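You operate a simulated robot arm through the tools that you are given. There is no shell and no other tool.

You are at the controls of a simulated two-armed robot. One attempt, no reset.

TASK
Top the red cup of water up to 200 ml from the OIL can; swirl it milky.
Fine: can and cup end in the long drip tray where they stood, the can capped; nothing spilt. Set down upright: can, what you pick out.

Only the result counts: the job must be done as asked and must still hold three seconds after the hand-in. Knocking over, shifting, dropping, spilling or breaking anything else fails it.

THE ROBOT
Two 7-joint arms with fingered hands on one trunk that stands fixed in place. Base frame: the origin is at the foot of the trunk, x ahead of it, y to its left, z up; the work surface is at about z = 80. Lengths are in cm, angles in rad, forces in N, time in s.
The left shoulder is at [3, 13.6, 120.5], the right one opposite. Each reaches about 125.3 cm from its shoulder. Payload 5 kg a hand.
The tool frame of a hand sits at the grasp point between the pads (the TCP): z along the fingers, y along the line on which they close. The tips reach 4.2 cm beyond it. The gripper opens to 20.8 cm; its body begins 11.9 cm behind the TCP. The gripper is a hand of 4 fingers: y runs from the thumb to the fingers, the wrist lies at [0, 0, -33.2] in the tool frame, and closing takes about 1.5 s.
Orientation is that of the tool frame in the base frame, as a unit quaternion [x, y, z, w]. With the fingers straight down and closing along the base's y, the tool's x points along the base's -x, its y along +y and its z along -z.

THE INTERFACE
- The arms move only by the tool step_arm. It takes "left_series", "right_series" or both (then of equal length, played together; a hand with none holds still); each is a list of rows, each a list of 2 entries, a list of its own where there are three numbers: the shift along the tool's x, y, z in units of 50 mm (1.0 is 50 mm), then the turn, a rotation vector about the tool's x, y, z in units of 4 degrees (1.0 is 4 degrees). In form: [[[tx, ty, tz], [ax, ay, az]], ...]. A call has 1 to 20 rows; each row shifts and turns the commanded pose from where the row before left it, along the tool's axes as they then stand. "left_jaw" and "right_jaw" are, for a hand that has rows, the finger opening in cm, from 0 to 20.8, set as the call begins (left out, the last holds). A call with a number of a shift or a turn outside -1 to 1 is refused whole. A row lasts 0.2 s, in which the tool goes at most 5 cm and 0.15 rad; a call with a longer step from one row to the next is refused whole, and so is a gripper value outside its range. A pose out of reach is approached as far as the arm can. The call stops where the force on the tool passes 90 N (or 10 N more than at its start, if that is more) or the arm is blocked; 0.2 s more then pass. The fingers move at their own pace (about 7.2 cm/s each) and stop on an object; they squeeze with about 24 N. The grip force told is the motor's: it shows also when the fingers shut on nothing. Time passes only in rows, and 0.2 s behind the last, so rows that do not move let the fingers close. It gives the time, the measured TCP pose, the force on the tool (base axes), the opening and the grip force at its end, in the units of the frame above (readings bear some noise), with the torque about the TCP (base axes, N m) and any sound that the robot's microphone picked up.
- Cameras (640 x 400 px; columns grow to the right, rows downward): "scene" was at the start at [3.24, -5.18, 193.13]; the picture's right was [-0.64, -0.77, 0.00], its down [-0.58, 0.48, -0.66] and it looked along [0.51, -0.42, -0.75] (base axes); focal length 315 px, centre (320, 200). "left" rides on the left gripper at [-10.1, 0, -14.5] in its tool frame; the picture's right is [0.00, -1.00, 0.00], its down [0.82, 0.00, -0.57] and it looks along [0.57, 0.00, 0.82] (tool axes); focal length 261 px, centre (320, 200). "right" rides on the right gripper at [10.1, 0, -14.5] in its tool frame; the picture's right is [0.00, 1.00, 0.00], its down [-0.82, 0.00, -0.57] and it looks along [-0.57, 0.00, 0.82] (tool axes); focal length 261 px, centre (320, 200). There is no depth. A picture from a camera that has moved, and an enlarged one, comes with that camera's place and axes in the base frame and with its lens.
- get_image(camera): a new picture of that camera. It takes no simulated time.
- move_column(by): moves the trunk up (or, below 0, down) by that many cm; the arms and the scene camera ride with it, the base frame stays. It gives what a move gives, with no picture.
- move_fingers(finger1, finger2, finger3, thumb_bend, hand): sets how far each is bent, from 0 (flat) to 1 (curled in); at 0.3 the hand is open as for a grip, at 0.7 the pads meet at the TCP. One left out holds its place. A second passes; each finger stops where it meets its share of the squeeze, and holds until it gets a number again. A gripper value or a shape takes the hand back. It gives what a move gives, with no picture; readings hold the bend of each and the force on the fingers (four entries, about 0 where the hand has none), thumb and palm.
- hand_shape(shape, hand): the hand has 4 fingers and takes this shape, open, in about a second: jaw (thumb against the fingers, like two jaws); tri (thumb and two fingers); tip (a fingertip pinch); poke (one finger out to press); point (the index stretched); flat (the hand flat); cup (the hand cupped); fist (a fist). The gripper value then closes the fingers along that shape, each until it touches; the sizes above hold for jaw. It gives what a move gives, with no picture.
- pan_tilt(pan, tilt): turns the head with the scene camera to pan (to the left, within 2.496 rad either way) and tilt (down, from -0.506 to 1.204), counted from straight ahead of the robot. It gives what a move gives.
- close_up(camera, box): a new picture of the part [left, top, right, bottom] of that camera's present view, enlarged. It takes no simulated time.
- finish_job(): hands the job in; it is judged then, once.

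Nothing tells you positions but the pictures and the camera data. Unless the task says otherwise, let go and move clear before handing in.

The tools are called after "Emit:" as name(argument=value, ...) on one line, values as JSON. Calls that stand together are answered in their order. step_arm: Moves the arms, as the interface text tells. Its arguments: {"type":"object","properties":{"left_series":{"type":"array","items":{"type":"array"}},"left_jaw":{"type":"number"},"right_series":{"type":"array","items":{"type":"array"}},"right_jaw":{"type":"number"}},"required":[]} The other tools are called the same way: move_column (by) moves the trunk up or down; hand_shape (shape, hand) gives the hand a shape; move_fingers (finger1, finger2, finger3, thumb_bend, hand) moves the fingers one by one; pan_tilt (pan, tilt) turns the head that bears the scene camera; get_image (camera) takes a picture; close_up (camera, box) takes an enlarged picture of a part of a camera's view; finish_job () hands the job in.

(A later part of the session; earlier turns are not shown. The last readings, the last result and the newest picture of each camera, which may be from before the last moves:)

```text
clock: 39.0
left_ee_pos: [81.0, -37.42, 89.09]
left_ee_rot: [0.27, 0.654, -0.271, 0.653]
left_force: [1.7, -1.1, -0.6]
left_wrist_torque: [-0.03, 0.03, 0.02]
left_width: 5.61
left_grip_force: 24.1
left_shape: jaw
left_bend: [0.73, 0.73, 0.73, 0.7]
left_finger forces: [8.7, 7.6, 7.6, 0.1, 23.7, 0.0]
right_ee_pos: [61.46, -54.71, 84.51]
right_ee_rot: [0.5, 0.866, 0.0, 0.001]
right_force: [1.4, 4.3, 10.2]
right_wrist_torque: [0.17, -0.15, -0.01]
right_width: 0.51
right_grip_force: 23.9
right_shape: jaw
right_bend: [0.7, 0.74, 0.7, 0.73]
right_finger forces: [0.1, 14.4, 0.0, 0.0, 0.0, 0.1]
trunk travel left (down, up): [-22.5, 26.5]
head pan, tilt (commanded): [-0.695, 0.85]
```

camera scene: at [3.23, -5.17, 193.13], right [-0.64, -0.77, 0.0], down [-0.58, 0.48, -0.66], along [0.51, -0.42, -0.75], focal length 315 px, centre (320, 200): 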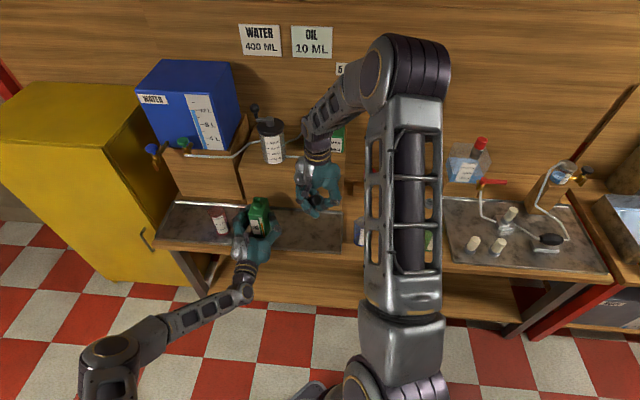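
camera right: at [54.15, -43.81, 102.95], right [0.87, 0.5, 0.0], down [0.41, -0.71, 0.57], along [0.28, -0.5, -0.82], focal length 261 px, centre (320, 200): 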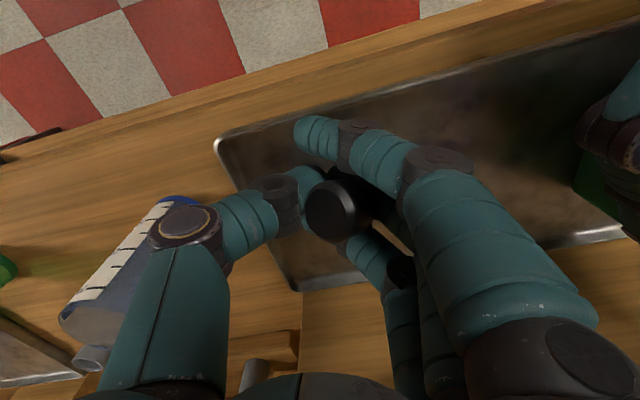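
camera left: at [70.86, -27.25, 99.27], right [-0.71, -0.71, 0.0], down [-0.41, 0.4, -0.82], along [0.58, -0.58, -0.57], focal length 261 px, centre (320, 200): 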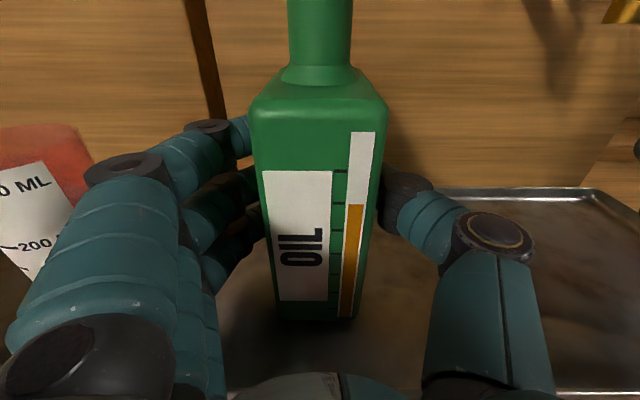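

The fingertips just touch the tray floor (so the floor is about z≈80.5). I'll back off 2 mm and open slowly in stages.

Emit:
step_arm(right_series=[[[0, 0, -0.05], [0, 0, 0]], [[0, 0, 0], [0, 0, 0]], [[0, 0, 0], [0, 0, 0]]], right_jaw=2.5)

Emit:
close_up(camera="right", box=[220, 100, 440, 260])

Emit:
close_up(camera="scene", box=[310, 210, 350, 250])

```text
clock: 39.8
left_ee_pos: [80.98, -37.64, 89.11]
left_ee_rot: [0.271, 0.653, -0.271, 0.653]
left_force: [0.8, -0.1, -0.3]
left_wrist_torque: [0.07, 0.08, -0.01]
left_width: 5.61
left_grip_force: 23.9
left_shape: jaw
left_bend: [0.73, 0.73, 0.73, 0.7]
left_finger forces: [8.8, 7.7, 7.7, 0.0, 23.8, 0.0]
right_ee_pos: [61.34, -54.89, 84.73]
right_ee_rot: [0.499, 0.866, 0.0, 0.0]
right_force: [-1.0, -2.6, 20.2]
right_wrist_torque: [-0.13, 0.14, 0.06]
right_width: 2.39
right_grip_force: 0.1
right_shape: jaw
right_bend: [0.73, 0.73, 0.73, 0.71]
right_finger forces: [3.4, 3.4, 3.3, 0.0, 11.1, 0.0]
trunk travel left (down, up): [-22.5, 26.5]
head pan, tilt (commanded): [-0.695, 0.85]
```

```text
2.50 times, centred on (330, 180) of right
camera zoom: at [56.23, -45.94, 99.29], right [0.87, 0.5, 0.0], down [0.41, -0.71, 0.57], along [0.28, -0.5, -0.82], focal length 652 px, centre (295, 250)
```

zoom: 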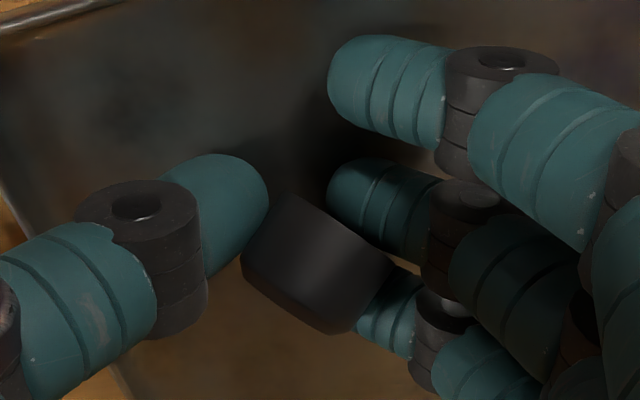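

```text
10.00 times, centred on (330, 230) of scene
camera zoom: at [3.14, -5.1, 193.14], right [-0.64, -0.77, 0.0], down [-0.58, 0.48, -0.66], along [0.51, -0.42, -0.75], focal length 3150 px, centre (220, -100)
```

zoom: 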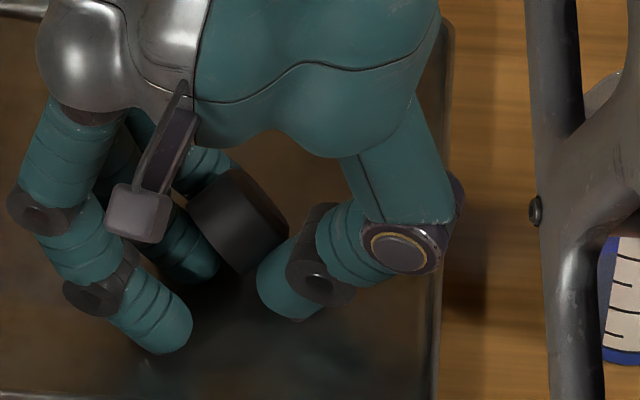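

The cap rolled in the hand as the fingers opened and now seems to lie on its side between thumb and fingers, near the floor. I'll zoom in before releasing further.

Emit:
close_up(camera="right", box=[280, 150, 400, 230])

Emit:
close_up(camera="scene", box=[314, 222, 338, 246])

```text
5.00 times, centred on (340, 190) of right
camera zoom: at [56.23, -45.94, 99.29], right [0.87, 0.5, 0.0], down [0.41, -0.71, 0.57], along [0.28, -0.5, -0.82], focal length 1303 px, centre (220, 250)
```

zoom: 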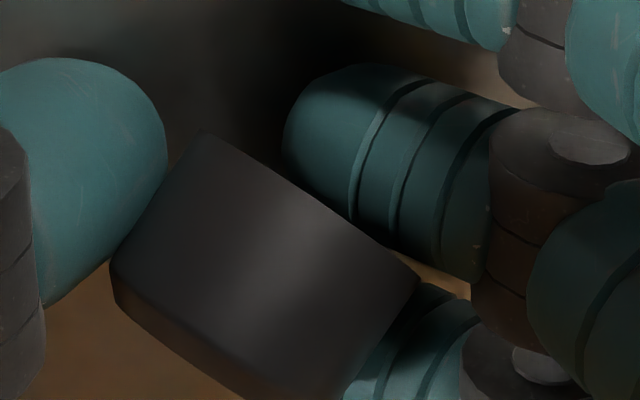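

```text
16.00 times, centred on (326, 234) of scene
camera zoom: at [3.14, -5.1, 193.14], right [-0.64, -0.77, 0.0], down [-0.58, 0.48, -0.66], along [0.51, -0.42, -0.75], focal length 5040 px, centre (224, -344)
```

zoom: 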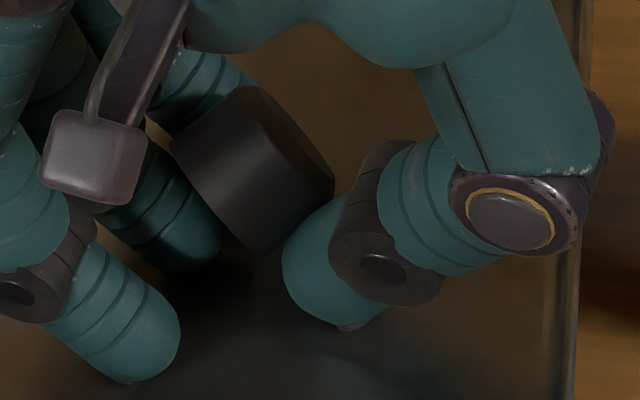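

Triangulating, the cap's centre is now at about z≈82.6, meaning it already rests on the tray floor on its side. I'll relieve the floor contact by 3 mm and open a bit more, gently.

Emit:
step_arm(right_series=[[[0, 0, -0.06], [0, 0, 0]], [[0, 0, 0], [0, 0, 0]], [[0, 0, 0], [0, 0, 0]]], right_jaw=3.5)

Emit:
close_up(camera="right", box=[240, 120, 440, 250])

Emit:
close_up(camera="scene", box=[306, 212, 346, 252])

```text
clock: 40.6
left_ee_pos: [81.02, -37.59, 89.04]
left_ee_rot: [0.27, 0.653, -0.27, 0.654]
left_force: [-2.1, 0.2, 0.9]
left_wrist_torque: [-0.02, 0.04, -0.02]
left_width: 5.59
left_grip_force: 24.0
left_shape: jaw
left_bend: [0.73, 0.73, 0.73, 0.7]
left_finger forces: [8.6, 7.5, 7.6, 0.1, 24.5, 0.1]
right_ee_pos: [61.33, -54.64, 84.91]
right_ee_rot: [0.5, 0.866, 0.0, 0.0]
right_force: [0.8, 0.7, 1.1]
right_wrist_torque: [-0.01, -0.01, -0.01]
right_width: 3.44
right_grip_force: 0.1
right_shape: jaw
right_bend: [0.73, 0.73, 0.73, 0.7]
right_finger forces: [0.0, 0.1, 0.2, 0.0, 1.5, 0.0]
trunk travel left (down, up): [-22.5, 26.5]
head pan, tilt (commanded): [-0.695, 0.85]
```

```text
3.08 times, centred on (340, 185) of right
camera zoom: at [56.25, -45.86, 99.46], right [0.87, 0.5, 0.0], down [0.41, -0.71, 0.57], along [0.28, -0.5, -0.82], focal length 802 px, centre (258, 246)
```

zoom: 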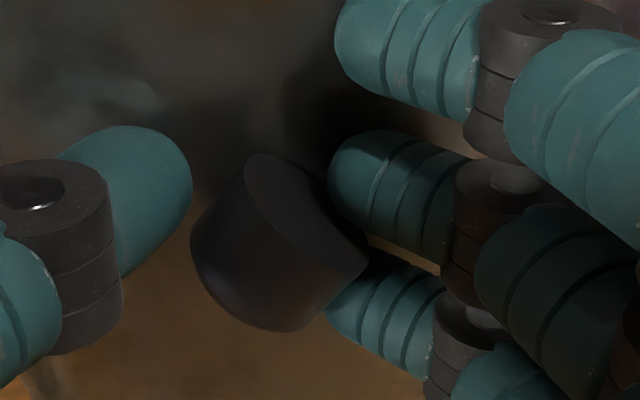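

```text
10.00 times, centred on (326, 232) of scene
camera zoom: at [3.24, -5.17, 193.12], right [-0.64, -0.77, 0.0], down [-0.58, 0.48, -0.66], along [0.51, -0.42, -0.75], focal length 3150 px, centre (260, -120)
```

zoom: 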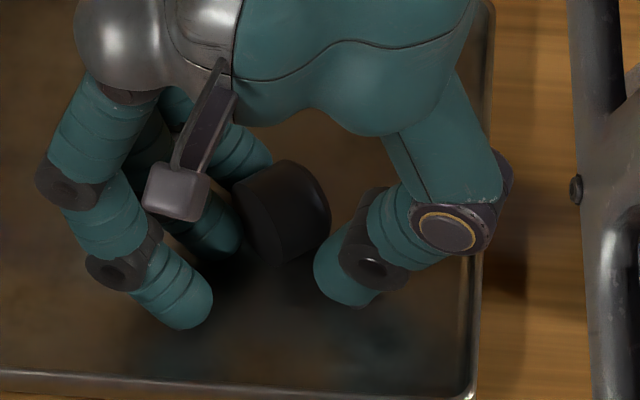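

The cap lies on its side on the tray floor, its top pointing roughly toward -Y. I'll open wider and raise the hand clear of it.

Emit:
step_arm(right_series=[[[0, 0, 0], [0, 0, 0]], [[0, 0, 0], [0, 0, 0]], [[0, 0, 0], [0, 0, 0]]], right_jaw=8)

Emit:
close_up(camera="right", box=[240, 120, 440, 250])

Emit:
close_up(camera="scene", box=[306, 212, 346, 252])

```text
clock: 41.4
left_ee_pos: [81.04, -37.61, 89.08]
left_ee_rot: [0.271, 0.653, -0.271, 0.653]
left_force: [-2.4, 1.2, -1.0]
left_wrist_torque: [-0.04, 0.01, -0.04]
left_width: 5.61
left_grip_force: 24.3
left_shape: jaw
left_bend: [0.73, 0.73, 0.73, 0.7]
left_finger forces: [8.4, 7.4, 7.5, 0.0, 24.6, 0.0]
right_ee_pos: [61.29, -54.83, 84.89]
right_ee_rot: [0.501, 0.866, 0.0, 0.0]
right_force: [0.6, 0.2, -0.8]
right_wrist_torque: [0.02, 0.02, 0.0]
right_width: 7.94
right_grip_force: 0.1
right_shape: jaw
right_bend: [0.74, 0.74, 0.74, 0.7]
right_finger forces: [0.2, 0.1, 0.0, 0.1, 0.0, 0.0]
trunk travel left (down, up): [-22.5, 26.5]
head pan, tilt (commanded): [-0.695, 0.85]
```

```text
3.08 times, centred on (340, 185) of right
camera zoom: at [56.27, -45.89, 99.49], right [0.87, 0.5, 0.0], down [0.41, -0.71, 0.57], along [0.28, -0.5, -0.82], focal length 802 px, centre (258, 246)
```

zoom: 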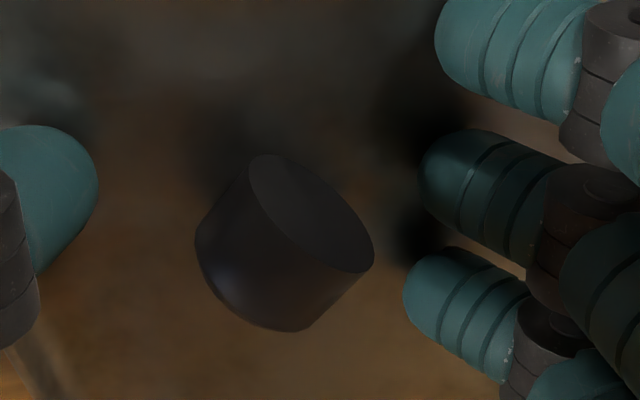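

```text
10.00 times, centred on (326, 232) of scene
camera zoom: at [3.23, -5.18, 193.13], right [-0.64, -0.77, 0.0], down [-0.58, 0.48, -0.66], along [0.51, -0.42, -0.75], focal length 3150 px, centre (260, -120)
```

zoom: 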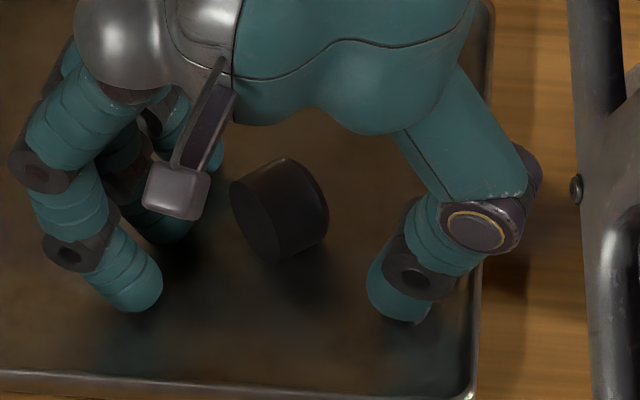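

The cap rests stably on its side at about [62.7, -55.7], its chamfered top toward -Y. I'll raise the right hand straight up and look down at it.

Emit:
step_arm(right_series=[[[0, 0, -0.2], [0, 0, 0]], [[0, 0, -0.4], [0, 0, 0]], [[0, 0, -0.6], [0, 0, 0]], [[0, 0, -0.6], [0, 0, 0]], [[0, 0, -0.6], [0, 0, 0]], [[0, 0, -0.6], [0, 0, 0]], [[0, 0, 0], [0, 0, 0]]])

Emit:
get_image(camera="right")

Emit:
close_up(camera="scene", box=[300, 190, 360, 250])

```text
clock: 43.0
left_ee_pos: [80.97, -37.55, 89.13]
left_ee_rot: [0.271, 0.653, -0.272, 0.653]
left_force: [-0.6, -1.2, 0.4]
left_wrist_torque: [-0.04, 0.04, -0.06]
left_width: 5.62
left_grip_force: 23.8
left_shape: jaw
left_bend: [0.73, 0.73, 0.73, 0.7]
left_finger forces: [8.3, 7.4, 7.2, 0.1, 24.6, 0.1]
right_ee_pos: [61.04, -54.41, 99.94]
right_ee_rot: [0.498, 0.867, 0.0, -0.004]
right_force: [-25.2, 8.9, -14.9]
right_wrist_torque: [-0.62, 0.0, 1.09]
right_width: 7.61
right_grip_force: 0.0
right_shape: jaw
right_bend: [0.74, 0.74, 0.74, 0.7]
right_finger forces: [0.0, 0.0, 30.1, 0.1, 0.1, 0.0]
trunk travel left (down, up): [-22.5, 26.5]
head pan, tilt (commanded): [-0.695, 0.85]
```

```text
taken
camera right: at [55.97, -45.59, 114.45], right [0.87, 0.5, 0.0], down [0.41, -0.71, 0.57], along [0.28, -0.49, -0.82], focal length 261 px, centre (320, 200)
```

right: 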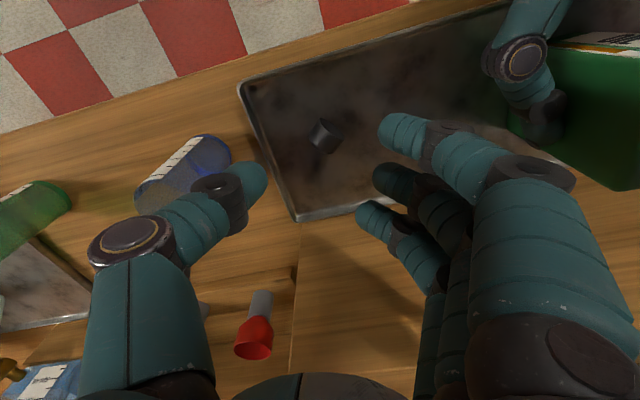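

```text
6.67 times, centred on (330, 220) of scene
camera zoom: at [3.09, -5.17, 193.11], right [-0.64, -0.77, 0.0], down [-0.58, 0.48, -0.66], along [0.51, -0.42, -0.75], focal length 2100 px, centre (253, 67)
```

zoom: 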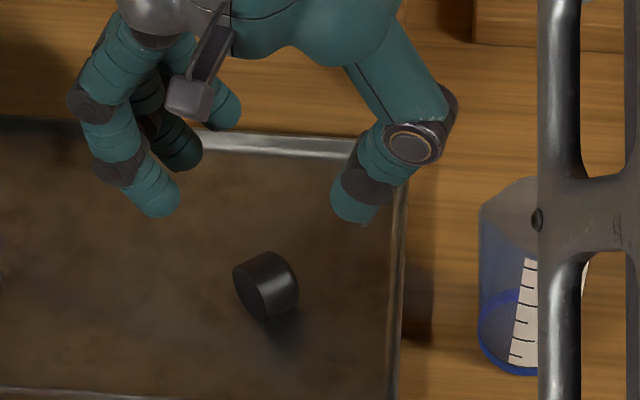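

Finger 3 has come up under the tap (30 N on it). I'll back down immediately, shift away toward the robot, and only then rise.

Emit:
step_arm(right_series=[[[0, 0, 0.2], [0, 0, 0]], [[0, 0, 0.2], [0, 0, 0]], [[0.22, -0.2, 0], [0, 0, 0]], [[0.22, -0.2, 0], [0, 0, 0]], [[0.22, -0.2, 0], [0, 0, 0]], [[0, 0, 0], [0, 0, 0]]])

Emit:
get_image(camera="scene")

Emit:
get_image(camera="right")

Emit:
close_up(camera="scene", box=[270, 160, 370, 260])

```text
clock: 44.4
left_ee_pos: [81.03, -37.46, 89.11]
left_ee_rot: [0.27, 0.653, -0.27, 0.654]
left_force: [0.8, 1.5, -0.4]
left_wrist_torque: [0.0, 0.03, 0.05]
left_width: 5.61
left_grip_force: 24.6
left_shape: jaw
left_bend: [0.73, 0.73, 0.73, 0.7]
left_finger forces: [8.8, 8.0, 8.0, 0.0, 23.1, 0.0]
right_ee_pos: [57.02, -53.32, 98.08]
right_ee_rot: [0.5, 0.866, 0.0, 0.0]
right_force: [0.0, -0.1, 0.3]
right_wrist_torque: [0.04, -0.02, 0.05]
right_width: 7.98
right_grip_force: 0.1
right_shape: jaw
right_bend: [0.74, 0.74, 0.74, 0.7]
right_finger forces: [0.1, 0.0, 0.1, 0.0, 0.0, 0.0]
trunk travel left (down, up): [-22.5, 26.5]
head pan, tilt (commanded): [-0.695, 0.85]
```

```text
taken
camera scene: at [3.26, -5.18, 193.13], right [-0.64, -0.77, 0.0], down [-0.58, 0.48, -0.66], along [0.51, -0.42, -0.75], focal length 315 px, centre (320, 200)
```

scene: 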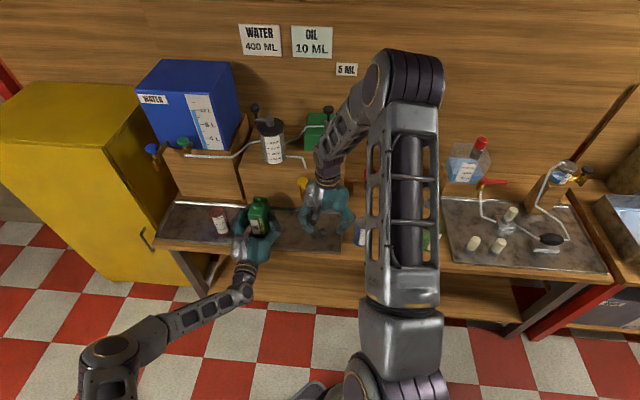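

```text
taken
camera right: at [52.04, -44.51, 112.65], right [0.87, 0.5, 0.0], down [0.41, -0.71, 0.57], along [0.28, -0.5, -0.82], focal length 261 px, centre (320, 200)
```

right: 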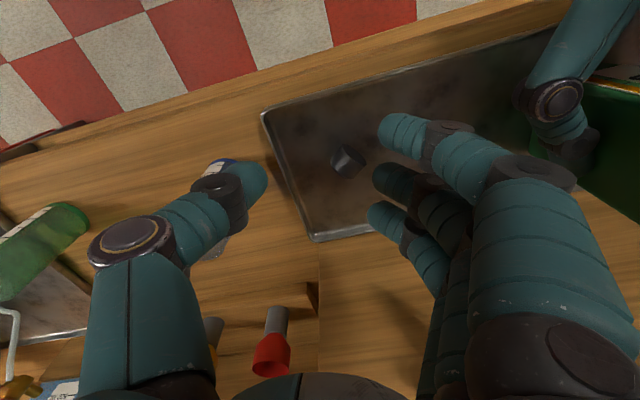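

```text
4.00 times, centred on (320, 210) of scene
camera zoom: at [3.26, -5.18, 193.13], right [-0.64, -0.77, 0.0], down [-0.58, 0.48, -0.66], along [0.51, -0.42, -0.75], focal length 1260 px, centre (320, 160)
```

zoom: 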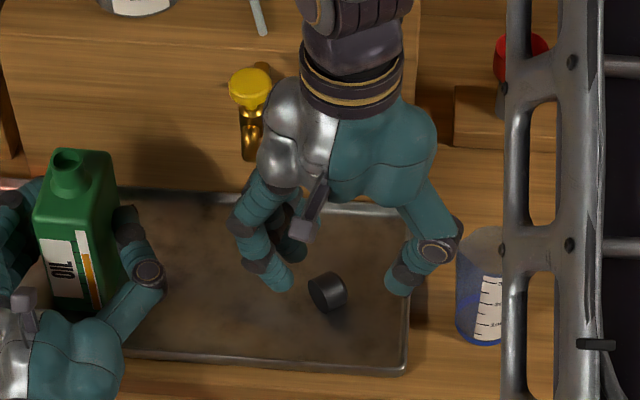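

The hand is free of the tap. To stand the cap upright I'll tip it over by pushing high on its top face with the thumb; first I turn the hand 47° so the thumb-finger line matches the cap's axis.

Emit:
step_arm(right_series=[[[0, 0, 0], [0, 0, -0.98]], [[0, 0, 0], [0, 0, -0.98]], [[0, 0, 0], [0, 0, -0.98]], [[0, 0, 0], [0, 0, -0.98]], [[0, 0, 0], [0, 0, -0.98]], [[0, 0, 0], [0, 0, -0.98]], [[0, 0, 0], [0, 0, -0.98]], [[0, 0, 0], [0, 0, -0.98]], [[0, 0, 0], [0, 0, -0.98]], [[0, 0, 0], [0, 0, -0.98]], [[0, 0, 0], [0, 0, -0.98]], [[0, 0, 0], [0, 0, -0.98]]])

Emit:
get_image(camera="right")

Emit:
close_up(camera="scene", box=[280, 170, 360, 250])

```text
clock: 47.0
left_ee_pos: [81.01, -37.55, 89.04]
left_ee_rot: [0.271, 0.653, -0.272, 0.653]
left_force: [2.5, 1.0, 1.3]
left_wrist_torque: [-0.1, 0.01, 0.0]
left_width: 5.61
left_grip_force: 24.1
left_shape: jaw
left_bend: [0.73, 0.73, 0.73, 0.7]
left_finger forces: [8.9, 8.0, 8.3, 0.0, 22.8, 0.0]
right_ee_pos: [57.2, -53.36, 97.92]
right_ee_rot: [0.113, 0.994, 0.0, 0.001]
right_force: [-0.5, 0.5, -1.0]
right_wrist_torque: [-0.03, 0.03, -0.01]
right_width: 7.95
right_grip_force: 0.0
right_shape: jaw
right_bend: [0.74, 0.74, 0.74, 0.7]
right_finger forces: [0.1, 0.1, 0.0, 0.0, 0.1, 0.0]
trunk travel left (down, up): [-22.5, 26.5]
head pan, tilt (commanded): [-0.695, 0.85]
```

```text
taken
camera right: at [47.25, -51.02, 112.5], right [0.23, 0.97, 0.0], down [0.8, -0.19, 0.57], along [0.56, -0.13, -0.82], focal length 261 px, centre (320, 200)
```

right: 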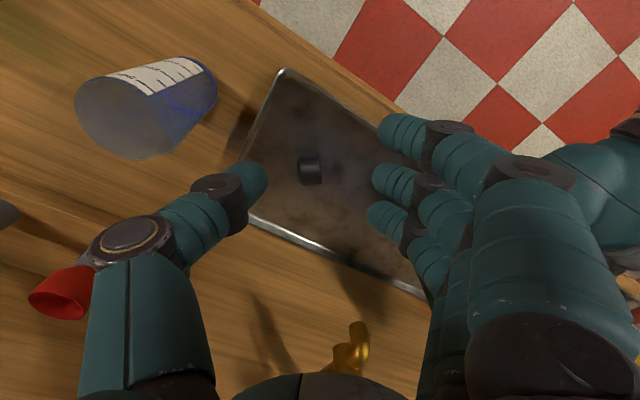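

```text
5.00 times, centred on (320, 210) of scene
camera zoom: at [3.26, -5.17, 193.13], right [-0.64, -0.77, 0.0], down [-0.58, 0.48, -0.66], along [0.51, -0.42, -0.75], focal length 1575 px, centre (320, 150)
```

zoom: 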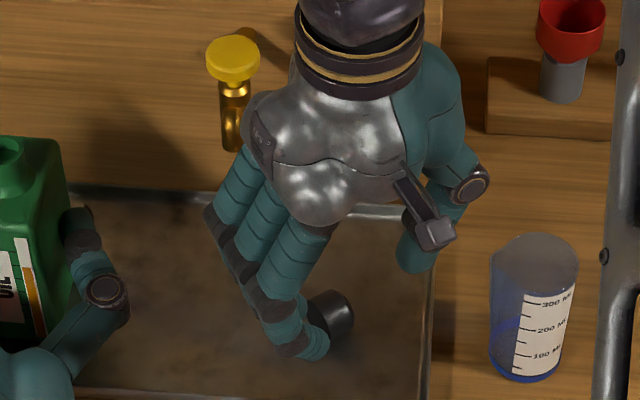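

Emit:
close_up(camera="right", box=[270, 130, 350, 210])

Emit:
close_up(camera="scene", box=[270, 160, 310, 200])

```text
5.00 times, centred on (310, 170) of right
camera zoom: at [47.25, -51.02, 112.5], right [0.23, 0.97, 0.0], down [0.8, -0.19, 0.57], along [0.56, -0.13, -0.82], focal length 1303 px, centre (370, 350)
```

zoom: 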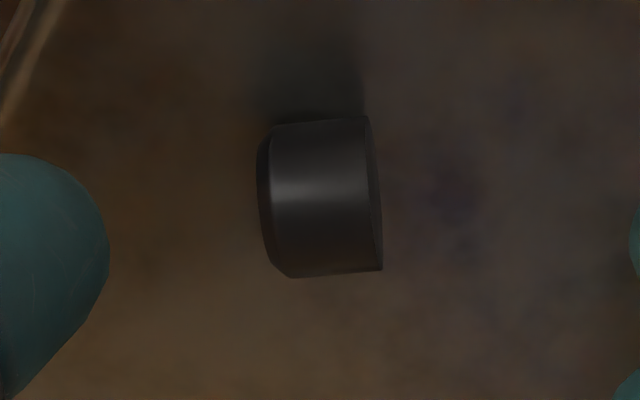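

```text
10.00 times, centred on (290, 180) of scene
camera zoom: at [3.26, -5.17, 193.13], right [-0.64, -0.77, 0.0], down [-0.58, 0.48, -0.66], along [0.51, -0.42, -0.75], focal length 3150 px, centre (620, 400)
```

zoom: 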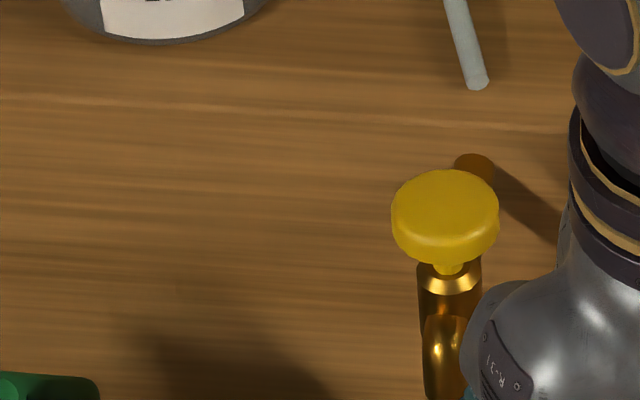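

The cap is centred at about [62.5, -55.9] with its axis nearly along the hand's thumb-finger line. I'll move over it laterally, then lower so the thumb tip sits about 2 cm above the floor just beyond the cap's top face.

Emit:
step_arm(right_series=[[[-0.29, 0.02, 0], [0, 0, 0]], [[-0.29, 0.03, 0], [0, 0, 0]], [[-0.29, 0.03, 0], [0, 0, 0]], [[-0.29, 0.02, 0], [0, 0, 0]], [[0, 0, 0.3], [0, 0, 0]], [[0, 0, 0.3], [0, 0, 0]], [[0, 0, 0.3], [0, 0, 0]], [[0, 0, 0], [0, 0, 0]]])

Emit:
get_image(camera="right")

Emit:
close_up(camera="scene", box=[270, 160, 370, 260])

```text
clock: 48.8
left_ee_pos: [80.98, -37.59, 89.15]
left_ee_rot: [0.271, 0.653, -0.271, 0.653]
left_force: [-1.1, 0.3, 1.7]
left_wrist_torque: [-0.05, -0.01, -0.03]
left_width: 5.64
left_grip_force: 24.2
left_shape: jaw
left_bend: [0.73, 0.73, 0.73, 0.7]
left_finger forces: [8.4, 7.6, 7.6, 0.0, 24.2, 0.0]
right_ee_pos: [62.81, -54.29, 93.47]
right_ee_rot: [0.113, 0.994, 0.0, 0.0]
right_force: [-0.1, 0.5, -0.1]
right_wrist_torque: [-0.01, -0.01, 0.0]
right_width: 7.96
right_grip_force: 0.1
right_shape: jaw
right_bend: [0.74, 0.74, 0.74, 0.7]
right_finger forces: [0.0, 0.1, 0.0, 0.0, 0.0, 0.0]
trunk travel left (down, up): [-22.5, 26.5]
head pan, tilt (commanded): [-0.695, 0.85]
```

```text
taken
camera right: at [52.92, -51.82, 108.02], right [0.23, 0.97, 0.0], down [0.8, -0.19, 0.57], along [0.56, -0.13, -0.82], focal length 261 px, centre (320, 200)
```

right: 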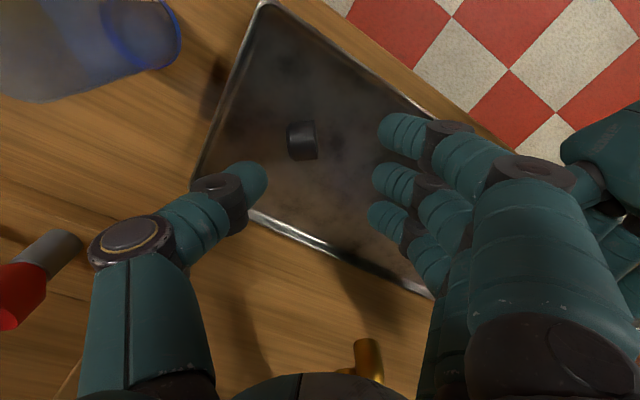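

```text
4.00 times, centred on (320, 210) of scene
camera zoom: at [3.24, -5.19, 193.13], right [-0.64, -0.77, 0.0], down [-0.58, 0.48, -0.66], along [0.51, -0.42, -0.75], focal length 1260 px, centre (320, 160)
```

zoom: 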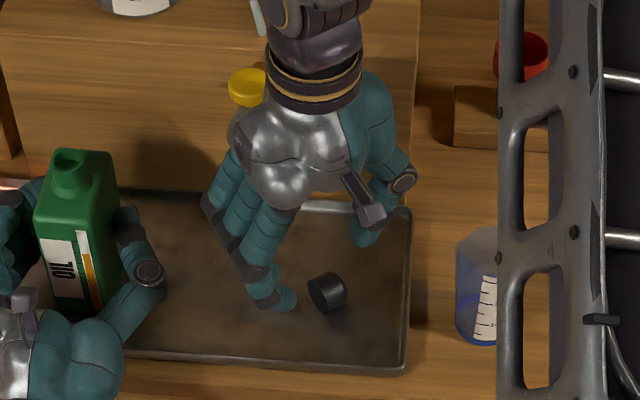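

The cap is where I want it in the hand frame (x≈0, y≈-1.9). I'll lower so the thumb tip is level with the upper half of the cap's top face.

Emit:
step_arm(right_series=[[[0, 0, 0.3], [0, 0, 0]], [[0, 0, 0.3], [0, 0, 0]], [[0, 0, 0.3], [0, 0, 0]], [[0, 0, 0.3], [0, 0, 0]], [[0, 0, 0.11], [0, 0, 0]], [[0, 0, 0], [0, 0, 0]]])

Emit:
close_up(camera="right", box=[220, 100, 440, 250])

Emit:
close_up(camera="scene", box=[300, 200, 350, 250])

```text
clock: 50.2
left_ee_pos: [81.01, -37.44, 89.16]
left_ee_rot: [0.271, 0.653, -0.271, 0.654]
left_force: [-2.1, -0.3, 1.5]
left_wrist_torque: [-0.06, -0.04, -0.02]
left_width: 5.62
left_grip_force: 24.0
left_shape: jaw
left_bend: [0.73, 0.73, 0.73, 0.7]
left_finger forces: [8.3, 7.5, 7.5, 0.1, 24.4, 0.0]
right_ee_pos: [62.82, -54.19, 87.0]
right_ee_rot: [0.113, 0.994, 0.0, 0.0]
right_force: [-0.3, -0.4, -0.6]
right_wrist_torque: [0.03, 0.02, 0.02]
right_width: 7.93
right_grip_force: 0.1
right_shape: jaw
right_bend: [0.74, 0.74, 0.74, 0.7]
right_finger forces: [0.0, 0.0, 0.0, 0.1, 0.1, 0.0]
trunk travel left (down, up): [-22.5, 26.5]
head pan, tilt (commanded): [-0.695, 0.85]
```

```text
2.67 times, centred on (330, 175) of right
camera zoom: at [52.9, -51.77, 101.49], right [0.23, 0.97, 0.0], down [0.8, -0.19, 0.57], along [0.56, -0.13, -0.82], focal length 695 px, centre (293, 267)
```

zoom: 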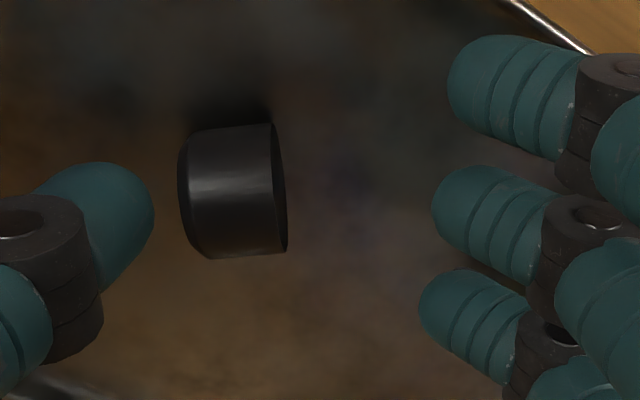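

```text
8.00 times, centred on (325, 225) of scene
camera zoom: at [3.23, -5.18, 193.13], right [-0.64, -0.77, 0.0], down [-0.58, 0.48, -0.66], along [0.51, -0.42, -0.75], focal length 2520 px, centre (280, 0)
```

zoom: 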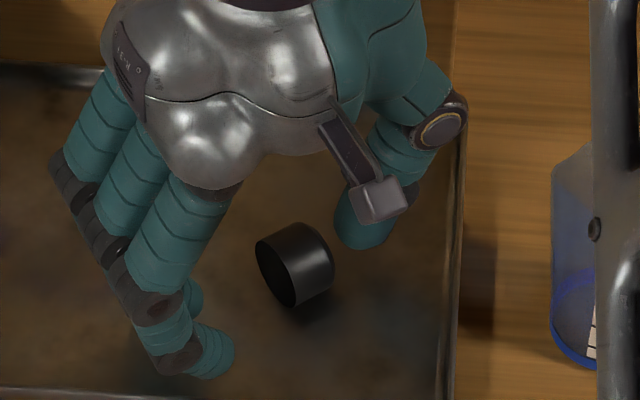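

The thumb tip sits just beyond the cap's top face. I'll push gently along the hand's +y to tip the cap onto its base.

Emit:
step_arm(right_series=[[[0, 0.08, 0], [0, 0, 0]], [[0, 0.08, 0], [0, 0, 0]], [[0, 0.08, 0], [0, 0, 0]], [[0, 0.08, 0], [0, 0, 0]], [[0, 0.08, 0], [0, 0, 0]]])

Emit:
close_up(camera="right", box=[220, 100, 440, 250])

Emit:
close_up(camera="scene", box=[300, 200, 350, 250])

```text
clock: 51.4
left_ee_pos: [80.97, -37.47, 89.06]
left_ee_rot: [0.27, 0.654, -0.27, 0.654]
left_force: [-1.6, 0.6, 1.0]
left_wrist_torque: [-0.04, -0.04, -0.03]
left_width: 5.62
left_grip_force: 24.3
left_shape: jaw
left_bend: [0.73, 0.73, 0.73, 0.7]
left_finger forces: [8.4, 7.5, 7.6, 0.0, 24.4, 0.0]
right_ee_pos: [63.33, -52.24, 86.84]
right_ee_rot: [0.112, 0.994, 0.001, 0.0]
right_force: [-0.3, -0.5, -0.4]
right_wrist_torque: [-0.02, 0.02, 0.03]
right_width: 7.98
right_grip_force: 0.1
right_shape: jaw
right_bend: [0.74, 0.74, 0.74, 0.7]
right_finger forces: [0.0, 0.0, 0.1, 0.1, 0.1, 0.1]
trunk travel left (down, up): [-22.5, 26.5]
head pan, tilt (commanded): [-0.695, 0.85]
```

```text
2.67 times, centred on (330, 175) of right
camera zoom: at [53.42, -49.84, 101.41], right [0.23, 0.97, 0.0], down [0.8, -0.19, 0.57], along [0.56, -0.13, -0.82], focal length 695 px, centre (293, 267)
```

zoom: 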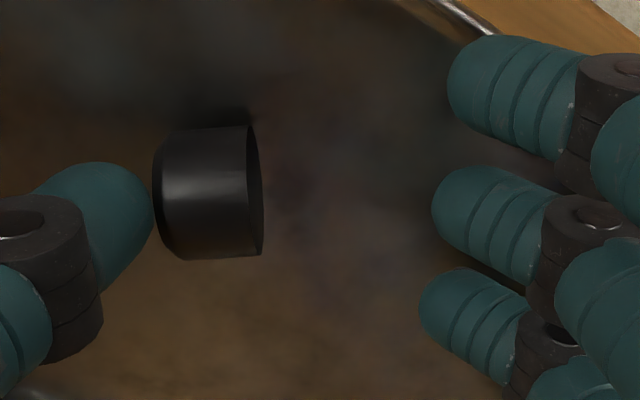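

```text
8.00 times, centred on (325, 225) of scene
camera zoom: at [3.23, -5.17, 193.13], right [-0.64, -0.77, 0.0], down [-0.58, 0.48, -0.66], along [0.51, -0.42, -0.75], focal length 2520 px, centre (280, 0)
```

zoom: 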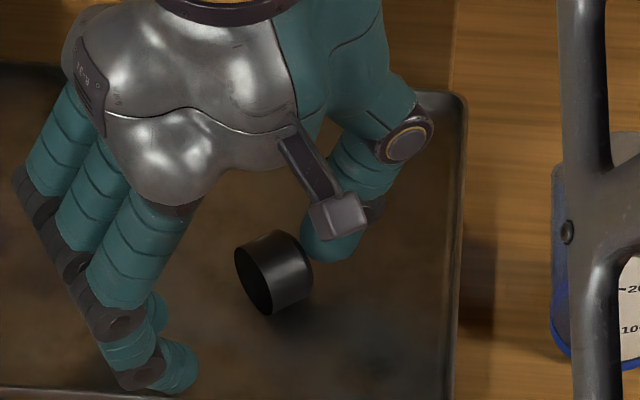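

The thumb only slid the cap about 1 cm instead of tipping it. The hand is well lined up with the cap's axis, though, so I'll lower 1 cm and pinch it end-to-end (thumb on top face, fingers on base) — a stable hold.

Emit:
step_arm(right_series=[[[0, 0, 0.1], [0, 0, 0]], [[0, 0, 0.1], [0, 0, 0]], [[0, 0, 0], [0, 0, 0]]], right_jaw=6)

Emit:
close_up(camera="right", box=[220, 100, 440, 250])

Emit:
close_up(camera="scene", box=[300, 200, 350, 250])

```text
clock: 52.2
left_ee_pos: [80.91, -37.65, 89.13]
left_ee_rot: [0.271, 0.653, -0.271, 0.653]
left_force: [-1.0, 0.0, 0.5]
left_wrist_torque: [-0.08, 0.0, -0.05]
left_width: 5.6
left_grip_force: 24.1
left_shape: jaw
left_bend: [0.73, 0.73, 0.73, 0.7]
left_finger forces: [8.3, 7.6, 7.4, 0.1, 24.5, 0.0]
right_ee_pos: [63.34, -52.35, 85.93]
right_ee_rot: [0.113, 0.994, -0.001, 0.001]
right_force: [2.3, -1.3, 2.9]
right_wrist_torque: [0.11, -0.02, -0.13]
right_width: 6.02
right_grip_force: 0.0
right_shape: jaw
right_bend: [0.74, 0.74, 0.74, 0.7]
right_finger forces: [4.5, 0.0, 0.1, 0.0, 0.1, 0.0]
trunk travel left (down, up): [-22.5, 26.5]
head pan, tilt (commanded): [-0.695, 0.85]
```

```text
2.67 times, centred on (330, 175) of right
camera zoom: at [53.39, -49.88, 100.45], right [0.23, 0.97, 0.0], down [0.8, -0.19, 0.57], along [0.56, -0.13, -0.82], focal length 695 px, centre (293, 267)
```

zoom: 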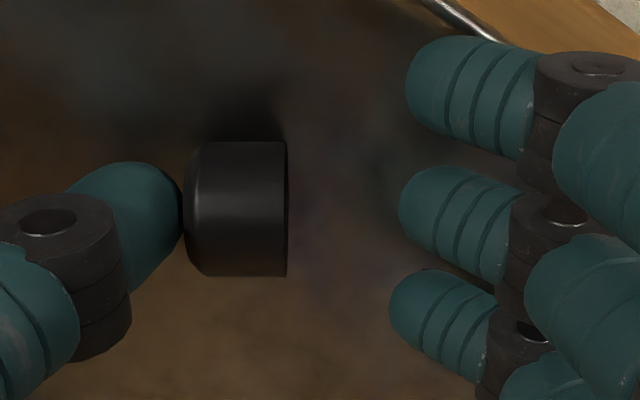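

```text
8.00 times, centred on (325, 225) of scene
camera zoom: at [3.23, -5.18, 193.13], right [-0.64, -0.77, 0.0], down [-0.58, 0.48, -0.66], along [0.51, -0.42, -0.75], focal length 2520 px, centre (280, 0)
```

zoom: 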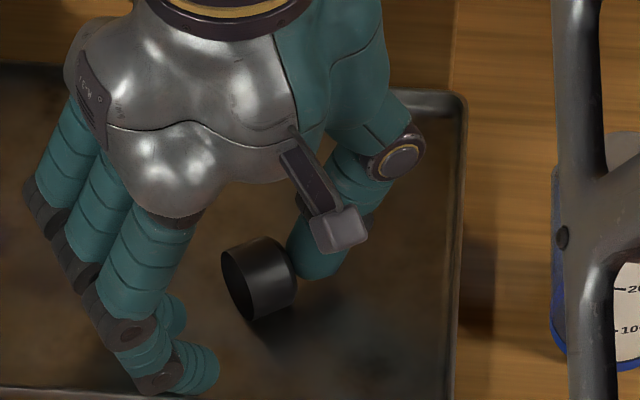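

Thumb and middle finger line up with the cap's axis. I'll close on it end-to-end.

Emit:
step_arm(right_series=[[[0, 0, 0], [0, 0, 0]], [[0, 0, 0], [0, 0, 0]], [[0, 0, 0], [0, 0, 0]], [[0, 0, 0], [0, 0, 0]]], right_jaw=2.2)

Emit:
close_up(camera="right", box=[220, 100, 440, 250])

Emit:
close_up(camera="scene", box=[300, 200, 350, 250])

```text
clock: 53.2
left_ee_pos: [81.05, -37.5, 89.11]
left_ee_rot: [0.272, 0.653, -0.271, 0.653]
left_force: [-0.7, -1.2, 0.6]
left_wrist_torque: [-0.03, 0.03, 0.01]
left_width: 5.59
left_grip_force: 23.2
left_shape: jaw
left_bend: [0.73, 0.73, 0.73, 0.7]
left_finger forces: [8.4, 7.6, 7.5, 0.0, 24.2, 0.1]
right_ee_pos: [63.24, -52.23, 85.91]
right_ee_rot: [0.113, 0.994, 0.0, -0.001]
right_force: [-1.5, -2.0, 4.4]
right_wrist_torque: [-0.05, 0.01, 0.0]
right_width: 0.99
right_grip_force: 24.0
right_shape: jaw
right_bend: [0.7, 0.71, 0.71, 0.71]
right_finger forces: [0.1, 14.0, 0.0, 0.1, 17.4, 0.1]
trunk travel left (down, up): [-22.5, 26.5]
head pan, tilt (commanded): [-0.695, 0.85]
```

```text
2.67 times, centred on (330, 175) of right
camera zoom: at [53.32, -49.92, 100.46], right [0.23, 0.97, 0.0], down [0.8, -0.19, 0.57], along [0.56, -0.13, -0.82], focal length 695 px, centre (293, 267)
```

zoom: 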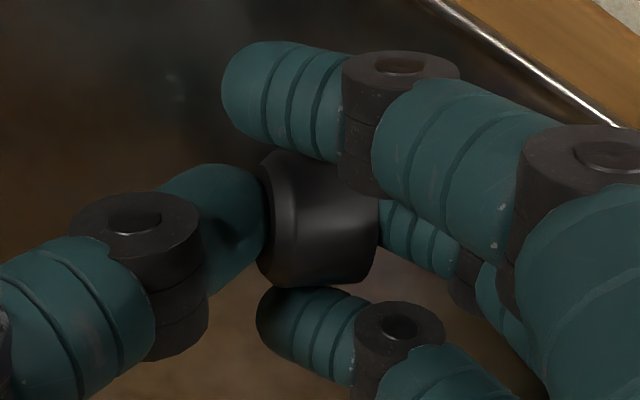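

```text
8.00 times, centred on (325, 225) of scene
camera zoom: at [3.2, -5.19, 193.13], right [-0.64, -0.77, 0.0], down [-0.58, 0.48, -0.66], along [0.51, -0.42, -0.75], focal length 2520 px, centre (280, 0)
```

zoom: 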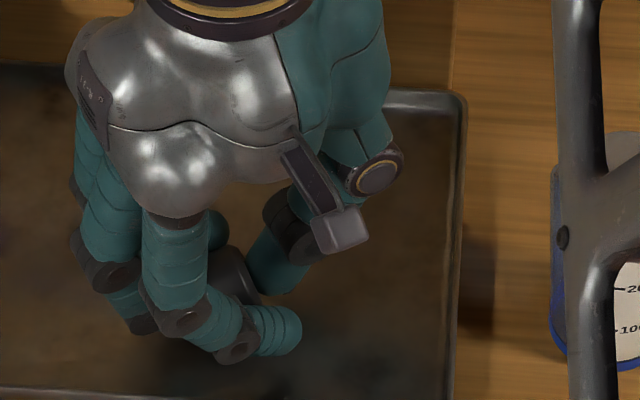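

The pinch is balanced (14 N / 17 N) end-to-end. I'll lift a few cm, easing toward the robot to stay clear of the tap.

Emit:
step_arm(right_series=[[[0, 0, -0.1], [0, 0, 0]], [[0, 0, -0.2], [0, 0, 0]], [[0, 0, -0.2], [0, 0, 0]], [[0, 0, -0.2], [0, 0, 0]], [[0.1, 0, -0.2], [0, 0, 0]], [[0.1, 0, -0.2], [0, 0, 0]], [[0.1, 0, -0.1], [0, 0, 0]], [[0, 0, 0], [0, 0, 0]]])

Emit:
close_up(camera="right", box=[220, 100, 440, 250])

Emit:
close_up(camera="scene", box=[290, 190, 350, 250])

```text
clock: 55.0
left_ee_pos: [80.94, -37.5, 89.09]
left_ee_rot: [0.271, 0.653, -0.271, 0.653]
left_force: [-0.3, -0.7, 0.4]
left_wrist_torque: [-0.04, 0.01, -0.01]
left_width: 5.6
left_grip_force: 23.8
left_shape: jaw
left_bend: [0.73, 0.73, 0.73, 0.7]
left_finger forces: [8.3, 7.5, 7.5, 0.0, 24.4, 0.1]
right_ee_pos: [61.88, -51.98, 91.85]
right_ee_rot: [0.114, 0.993, -0.001, 0.001]
right_force: [0.1, -0.1, -0.1]
right_wrist_torque: [-0.01, 0.0, -0.02]
right_width: 0.9
right_grip_force: 24.2
right_shape: jaw
right_bend: [0.7, 0.71, 0.71, 0.71]
right_finger forces: [0.0, 14.5, 0.0, 0.1, 14.2, 0.0]
trunk travel left (down, up): [-22.5, 26.5]
head pan, tilt (commanded): [-0.695, 0.85]
```

```text
2.67 times, centred on (330, 175) of right
camera zoom: at [52.04, -49.5, 106.45], right [0.23, 0.97, 0.0], down [0.8, -0.19, 0.57], along [0.56, -0.13, -0.82], focal length 695 px, centre (293, 267)
```

zoom: 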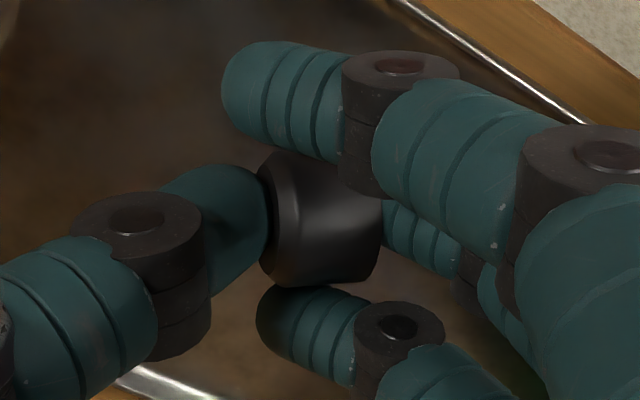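

```text
6.67 times, centred on (320, 220) of scene
camera zoom: at [3.23, -5.18, 193.13], right [-0.64, -0.77, 0.0], down [-0.58, 0.48, -0.66], along [0.51, -0.42, -0.75], focal length 2100 px, centre (320, 67)
```

zoom: 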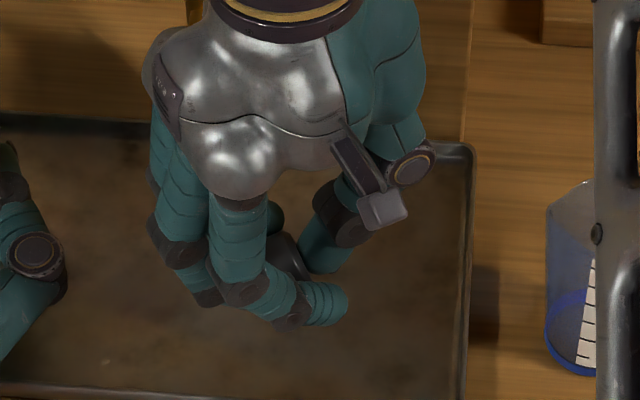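

The end-to-end grip is firm and balanced. To stand the cap up I'll tilt the hand about 50° (thumb up, fingers down), so that its base can be set onto the tray floor near upright.

Emit:
step_arm(right_series=[[[0, 0, 0], [0.96, 0, 0]], [[0, 0, 0], [0.96, 0, 0]], [[0, 0, 0], [0.96, 0, 0]], [[0, 0, 0], [0.96, 0, 0]], [[0, 0, 0], [0.96, 0, 0]], [[0, 0, 0], [0.96, 0, 0]], [[0, 0, 0], [0.96, 0, 0]]])

Emit:
get_image(camera="scene")

Emit:
get_image(camera="right")

```text
clock: 56.6
left_ee_pos: [81.09, -37.51, 89.07]
left_ee_rot: [0.272, 0.653, -0.271, 0.653]
left_force: [-1.1, 1.8, 1.3]
left_wrist_torque: [-0.03, -0.02, 0.02]
left_width: 5.6
left_grip_force: 23.5
left_shape: jaw
left_bend: [0.73, 0.73, 0.73, 0.7]
left_finger forces: [8.6, 7.9, 7.9, 0.1, 23.8, 0.0]
right_ee_pos: [61.84, -51.94, 91.87]
right_ee_rot: [0.11, 0.966, -0.231, -0.027]
right_force: [0.4, -0.1, 0.1]
right_wrist_torque: [-0.02, -0.05, 0.0]
right_width: 0.9
right_grip_force: 24.0
right_shape: jaw
right_bend: [0.7, 0.71, 0.71, 0.71]
right_finger forces: [0.0, 14.4, 0.0, 0.0, 14.3, 0.0]
trunk travel left (down, up): [-22.5, 26.5]
head pan, tilt (commanded): [-0.695, 0.85]
```

```text
taken
camera scene: at [3.28, -5.08, 193.13], right [-0.64, -0.77, 0.0], down [-0.58, 0.48, -0.66], along [0.51, -0.42, -0.75], focal length 315 px, centre (320, 200)
```

scene: 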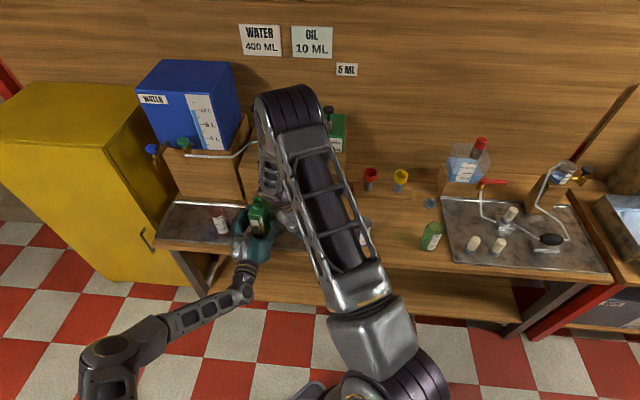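

```text
taken
camera right: at [53.44, -43.12, 104.85], right [0.2, 0.87, -0.45], down [0.86, 0.06, 0.51], along [0.47, -0.49, -0.73], focal length 261 px, centre (320, 200)
```

right: 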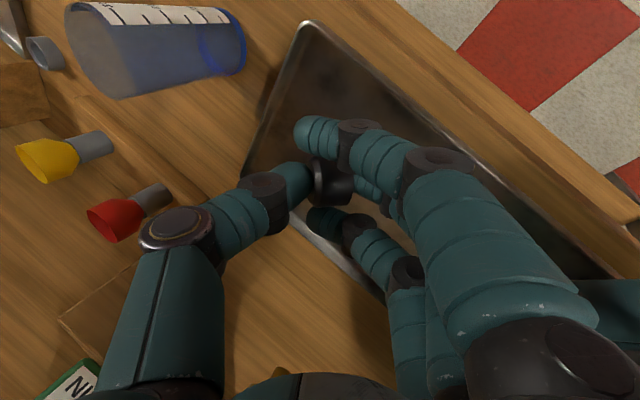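

At 27° the grip holds steady. I'll continue to about 45° and check clearances.

Emit:
step_arm(right_series=[[[0, 0, 0], [0.9, 0, 0]], [[0, 0, 0], [0.9, 0, 0]], [[0, 0, 0], [0.9, 0, 0]], [[0, 0, 0], [0.9, 0, 0]], [[0, 0, 0], [0.9, 0, 0]], [[0, 0, 0], [0, 0, 0]]])

Emit:
get_image(camera="scene")

Emit:
get_image(camera="right")

Emit:
close_up(camera="left", box=[320, 0, 640, 200])

```text
clock: 58.0
left_ee_pos: [81.07, -37.54, 89.11]
left_ee_rot: [0.271, 0.653, -0.271, 0.653]
left_force: [0.6, -0.9, 1.4]
left_wrist_torque: [-0.06, -0.03, 0.0]
left_width: 5.59
left_grip_force: 24.1
left_shape: jaw
left_bend: [0.73, 0.73, 0.73, 0.7]
left_finger forces: [8.6, 7.7, 7.6, 0.1, 23.9, 0.1]
right_ee_pos: [61.85, -52.07, 91.82]
right_ee_rot: [0.105, 0.918, -0.38, -0.044]
right_force: [0.0, -0.4, -1.5]
right_wrist_torque: [0.02, 0.01, 0.0]
right_width: 0.87
right_grip_force: 24.0
right_shape: jaw
right_bend: [0.7, 0.71, 0.71, 0.71]
right_finger forces: [0.0, 14.3, 0.0, 0.1, 14.2, 0.1]
trunk travel left (down, up): [-22.5, 26.5]
head pan, tilt (commanded): [-0.695, 0.85]
```

```text
taken
camera scene: at [3.22, -5.2, 193.13], right [-0.64, -0.77, 0.0], down [-0.58, 0.48, -0.66], along [0.51, -0.42, -0.75], focal length 315 px, centre (320, 200)
```

scene: 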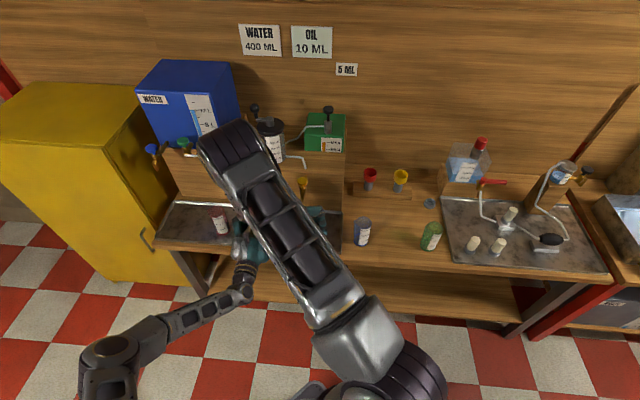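

```text
taken
camera right: at [54.24, -39.58, 102.12], right [0.16, 0.69, -0.71], down [0.89, 0.21, 0.41], along [0.43, -0.69, -0.58], focal length 261 px, centre (320, 200)
```

right: 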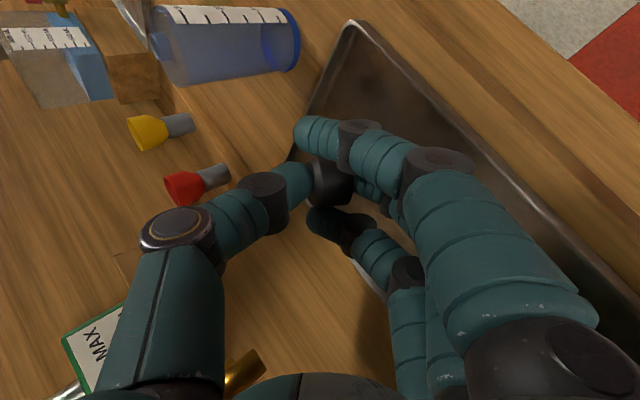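

```text
2.00 times, centred on (480, 100) of left
camera zoom: at [70.87, -27.24, 99.27], right [-0.71, -0.71, 0.0], down [-0.41, 0.4, -0.82], along [0.58, -0.58, -0.57], focal length 521 px, centre (0, 400)
```

zoom: 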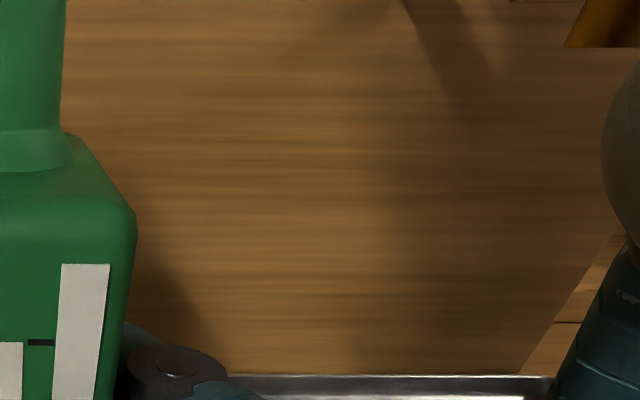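

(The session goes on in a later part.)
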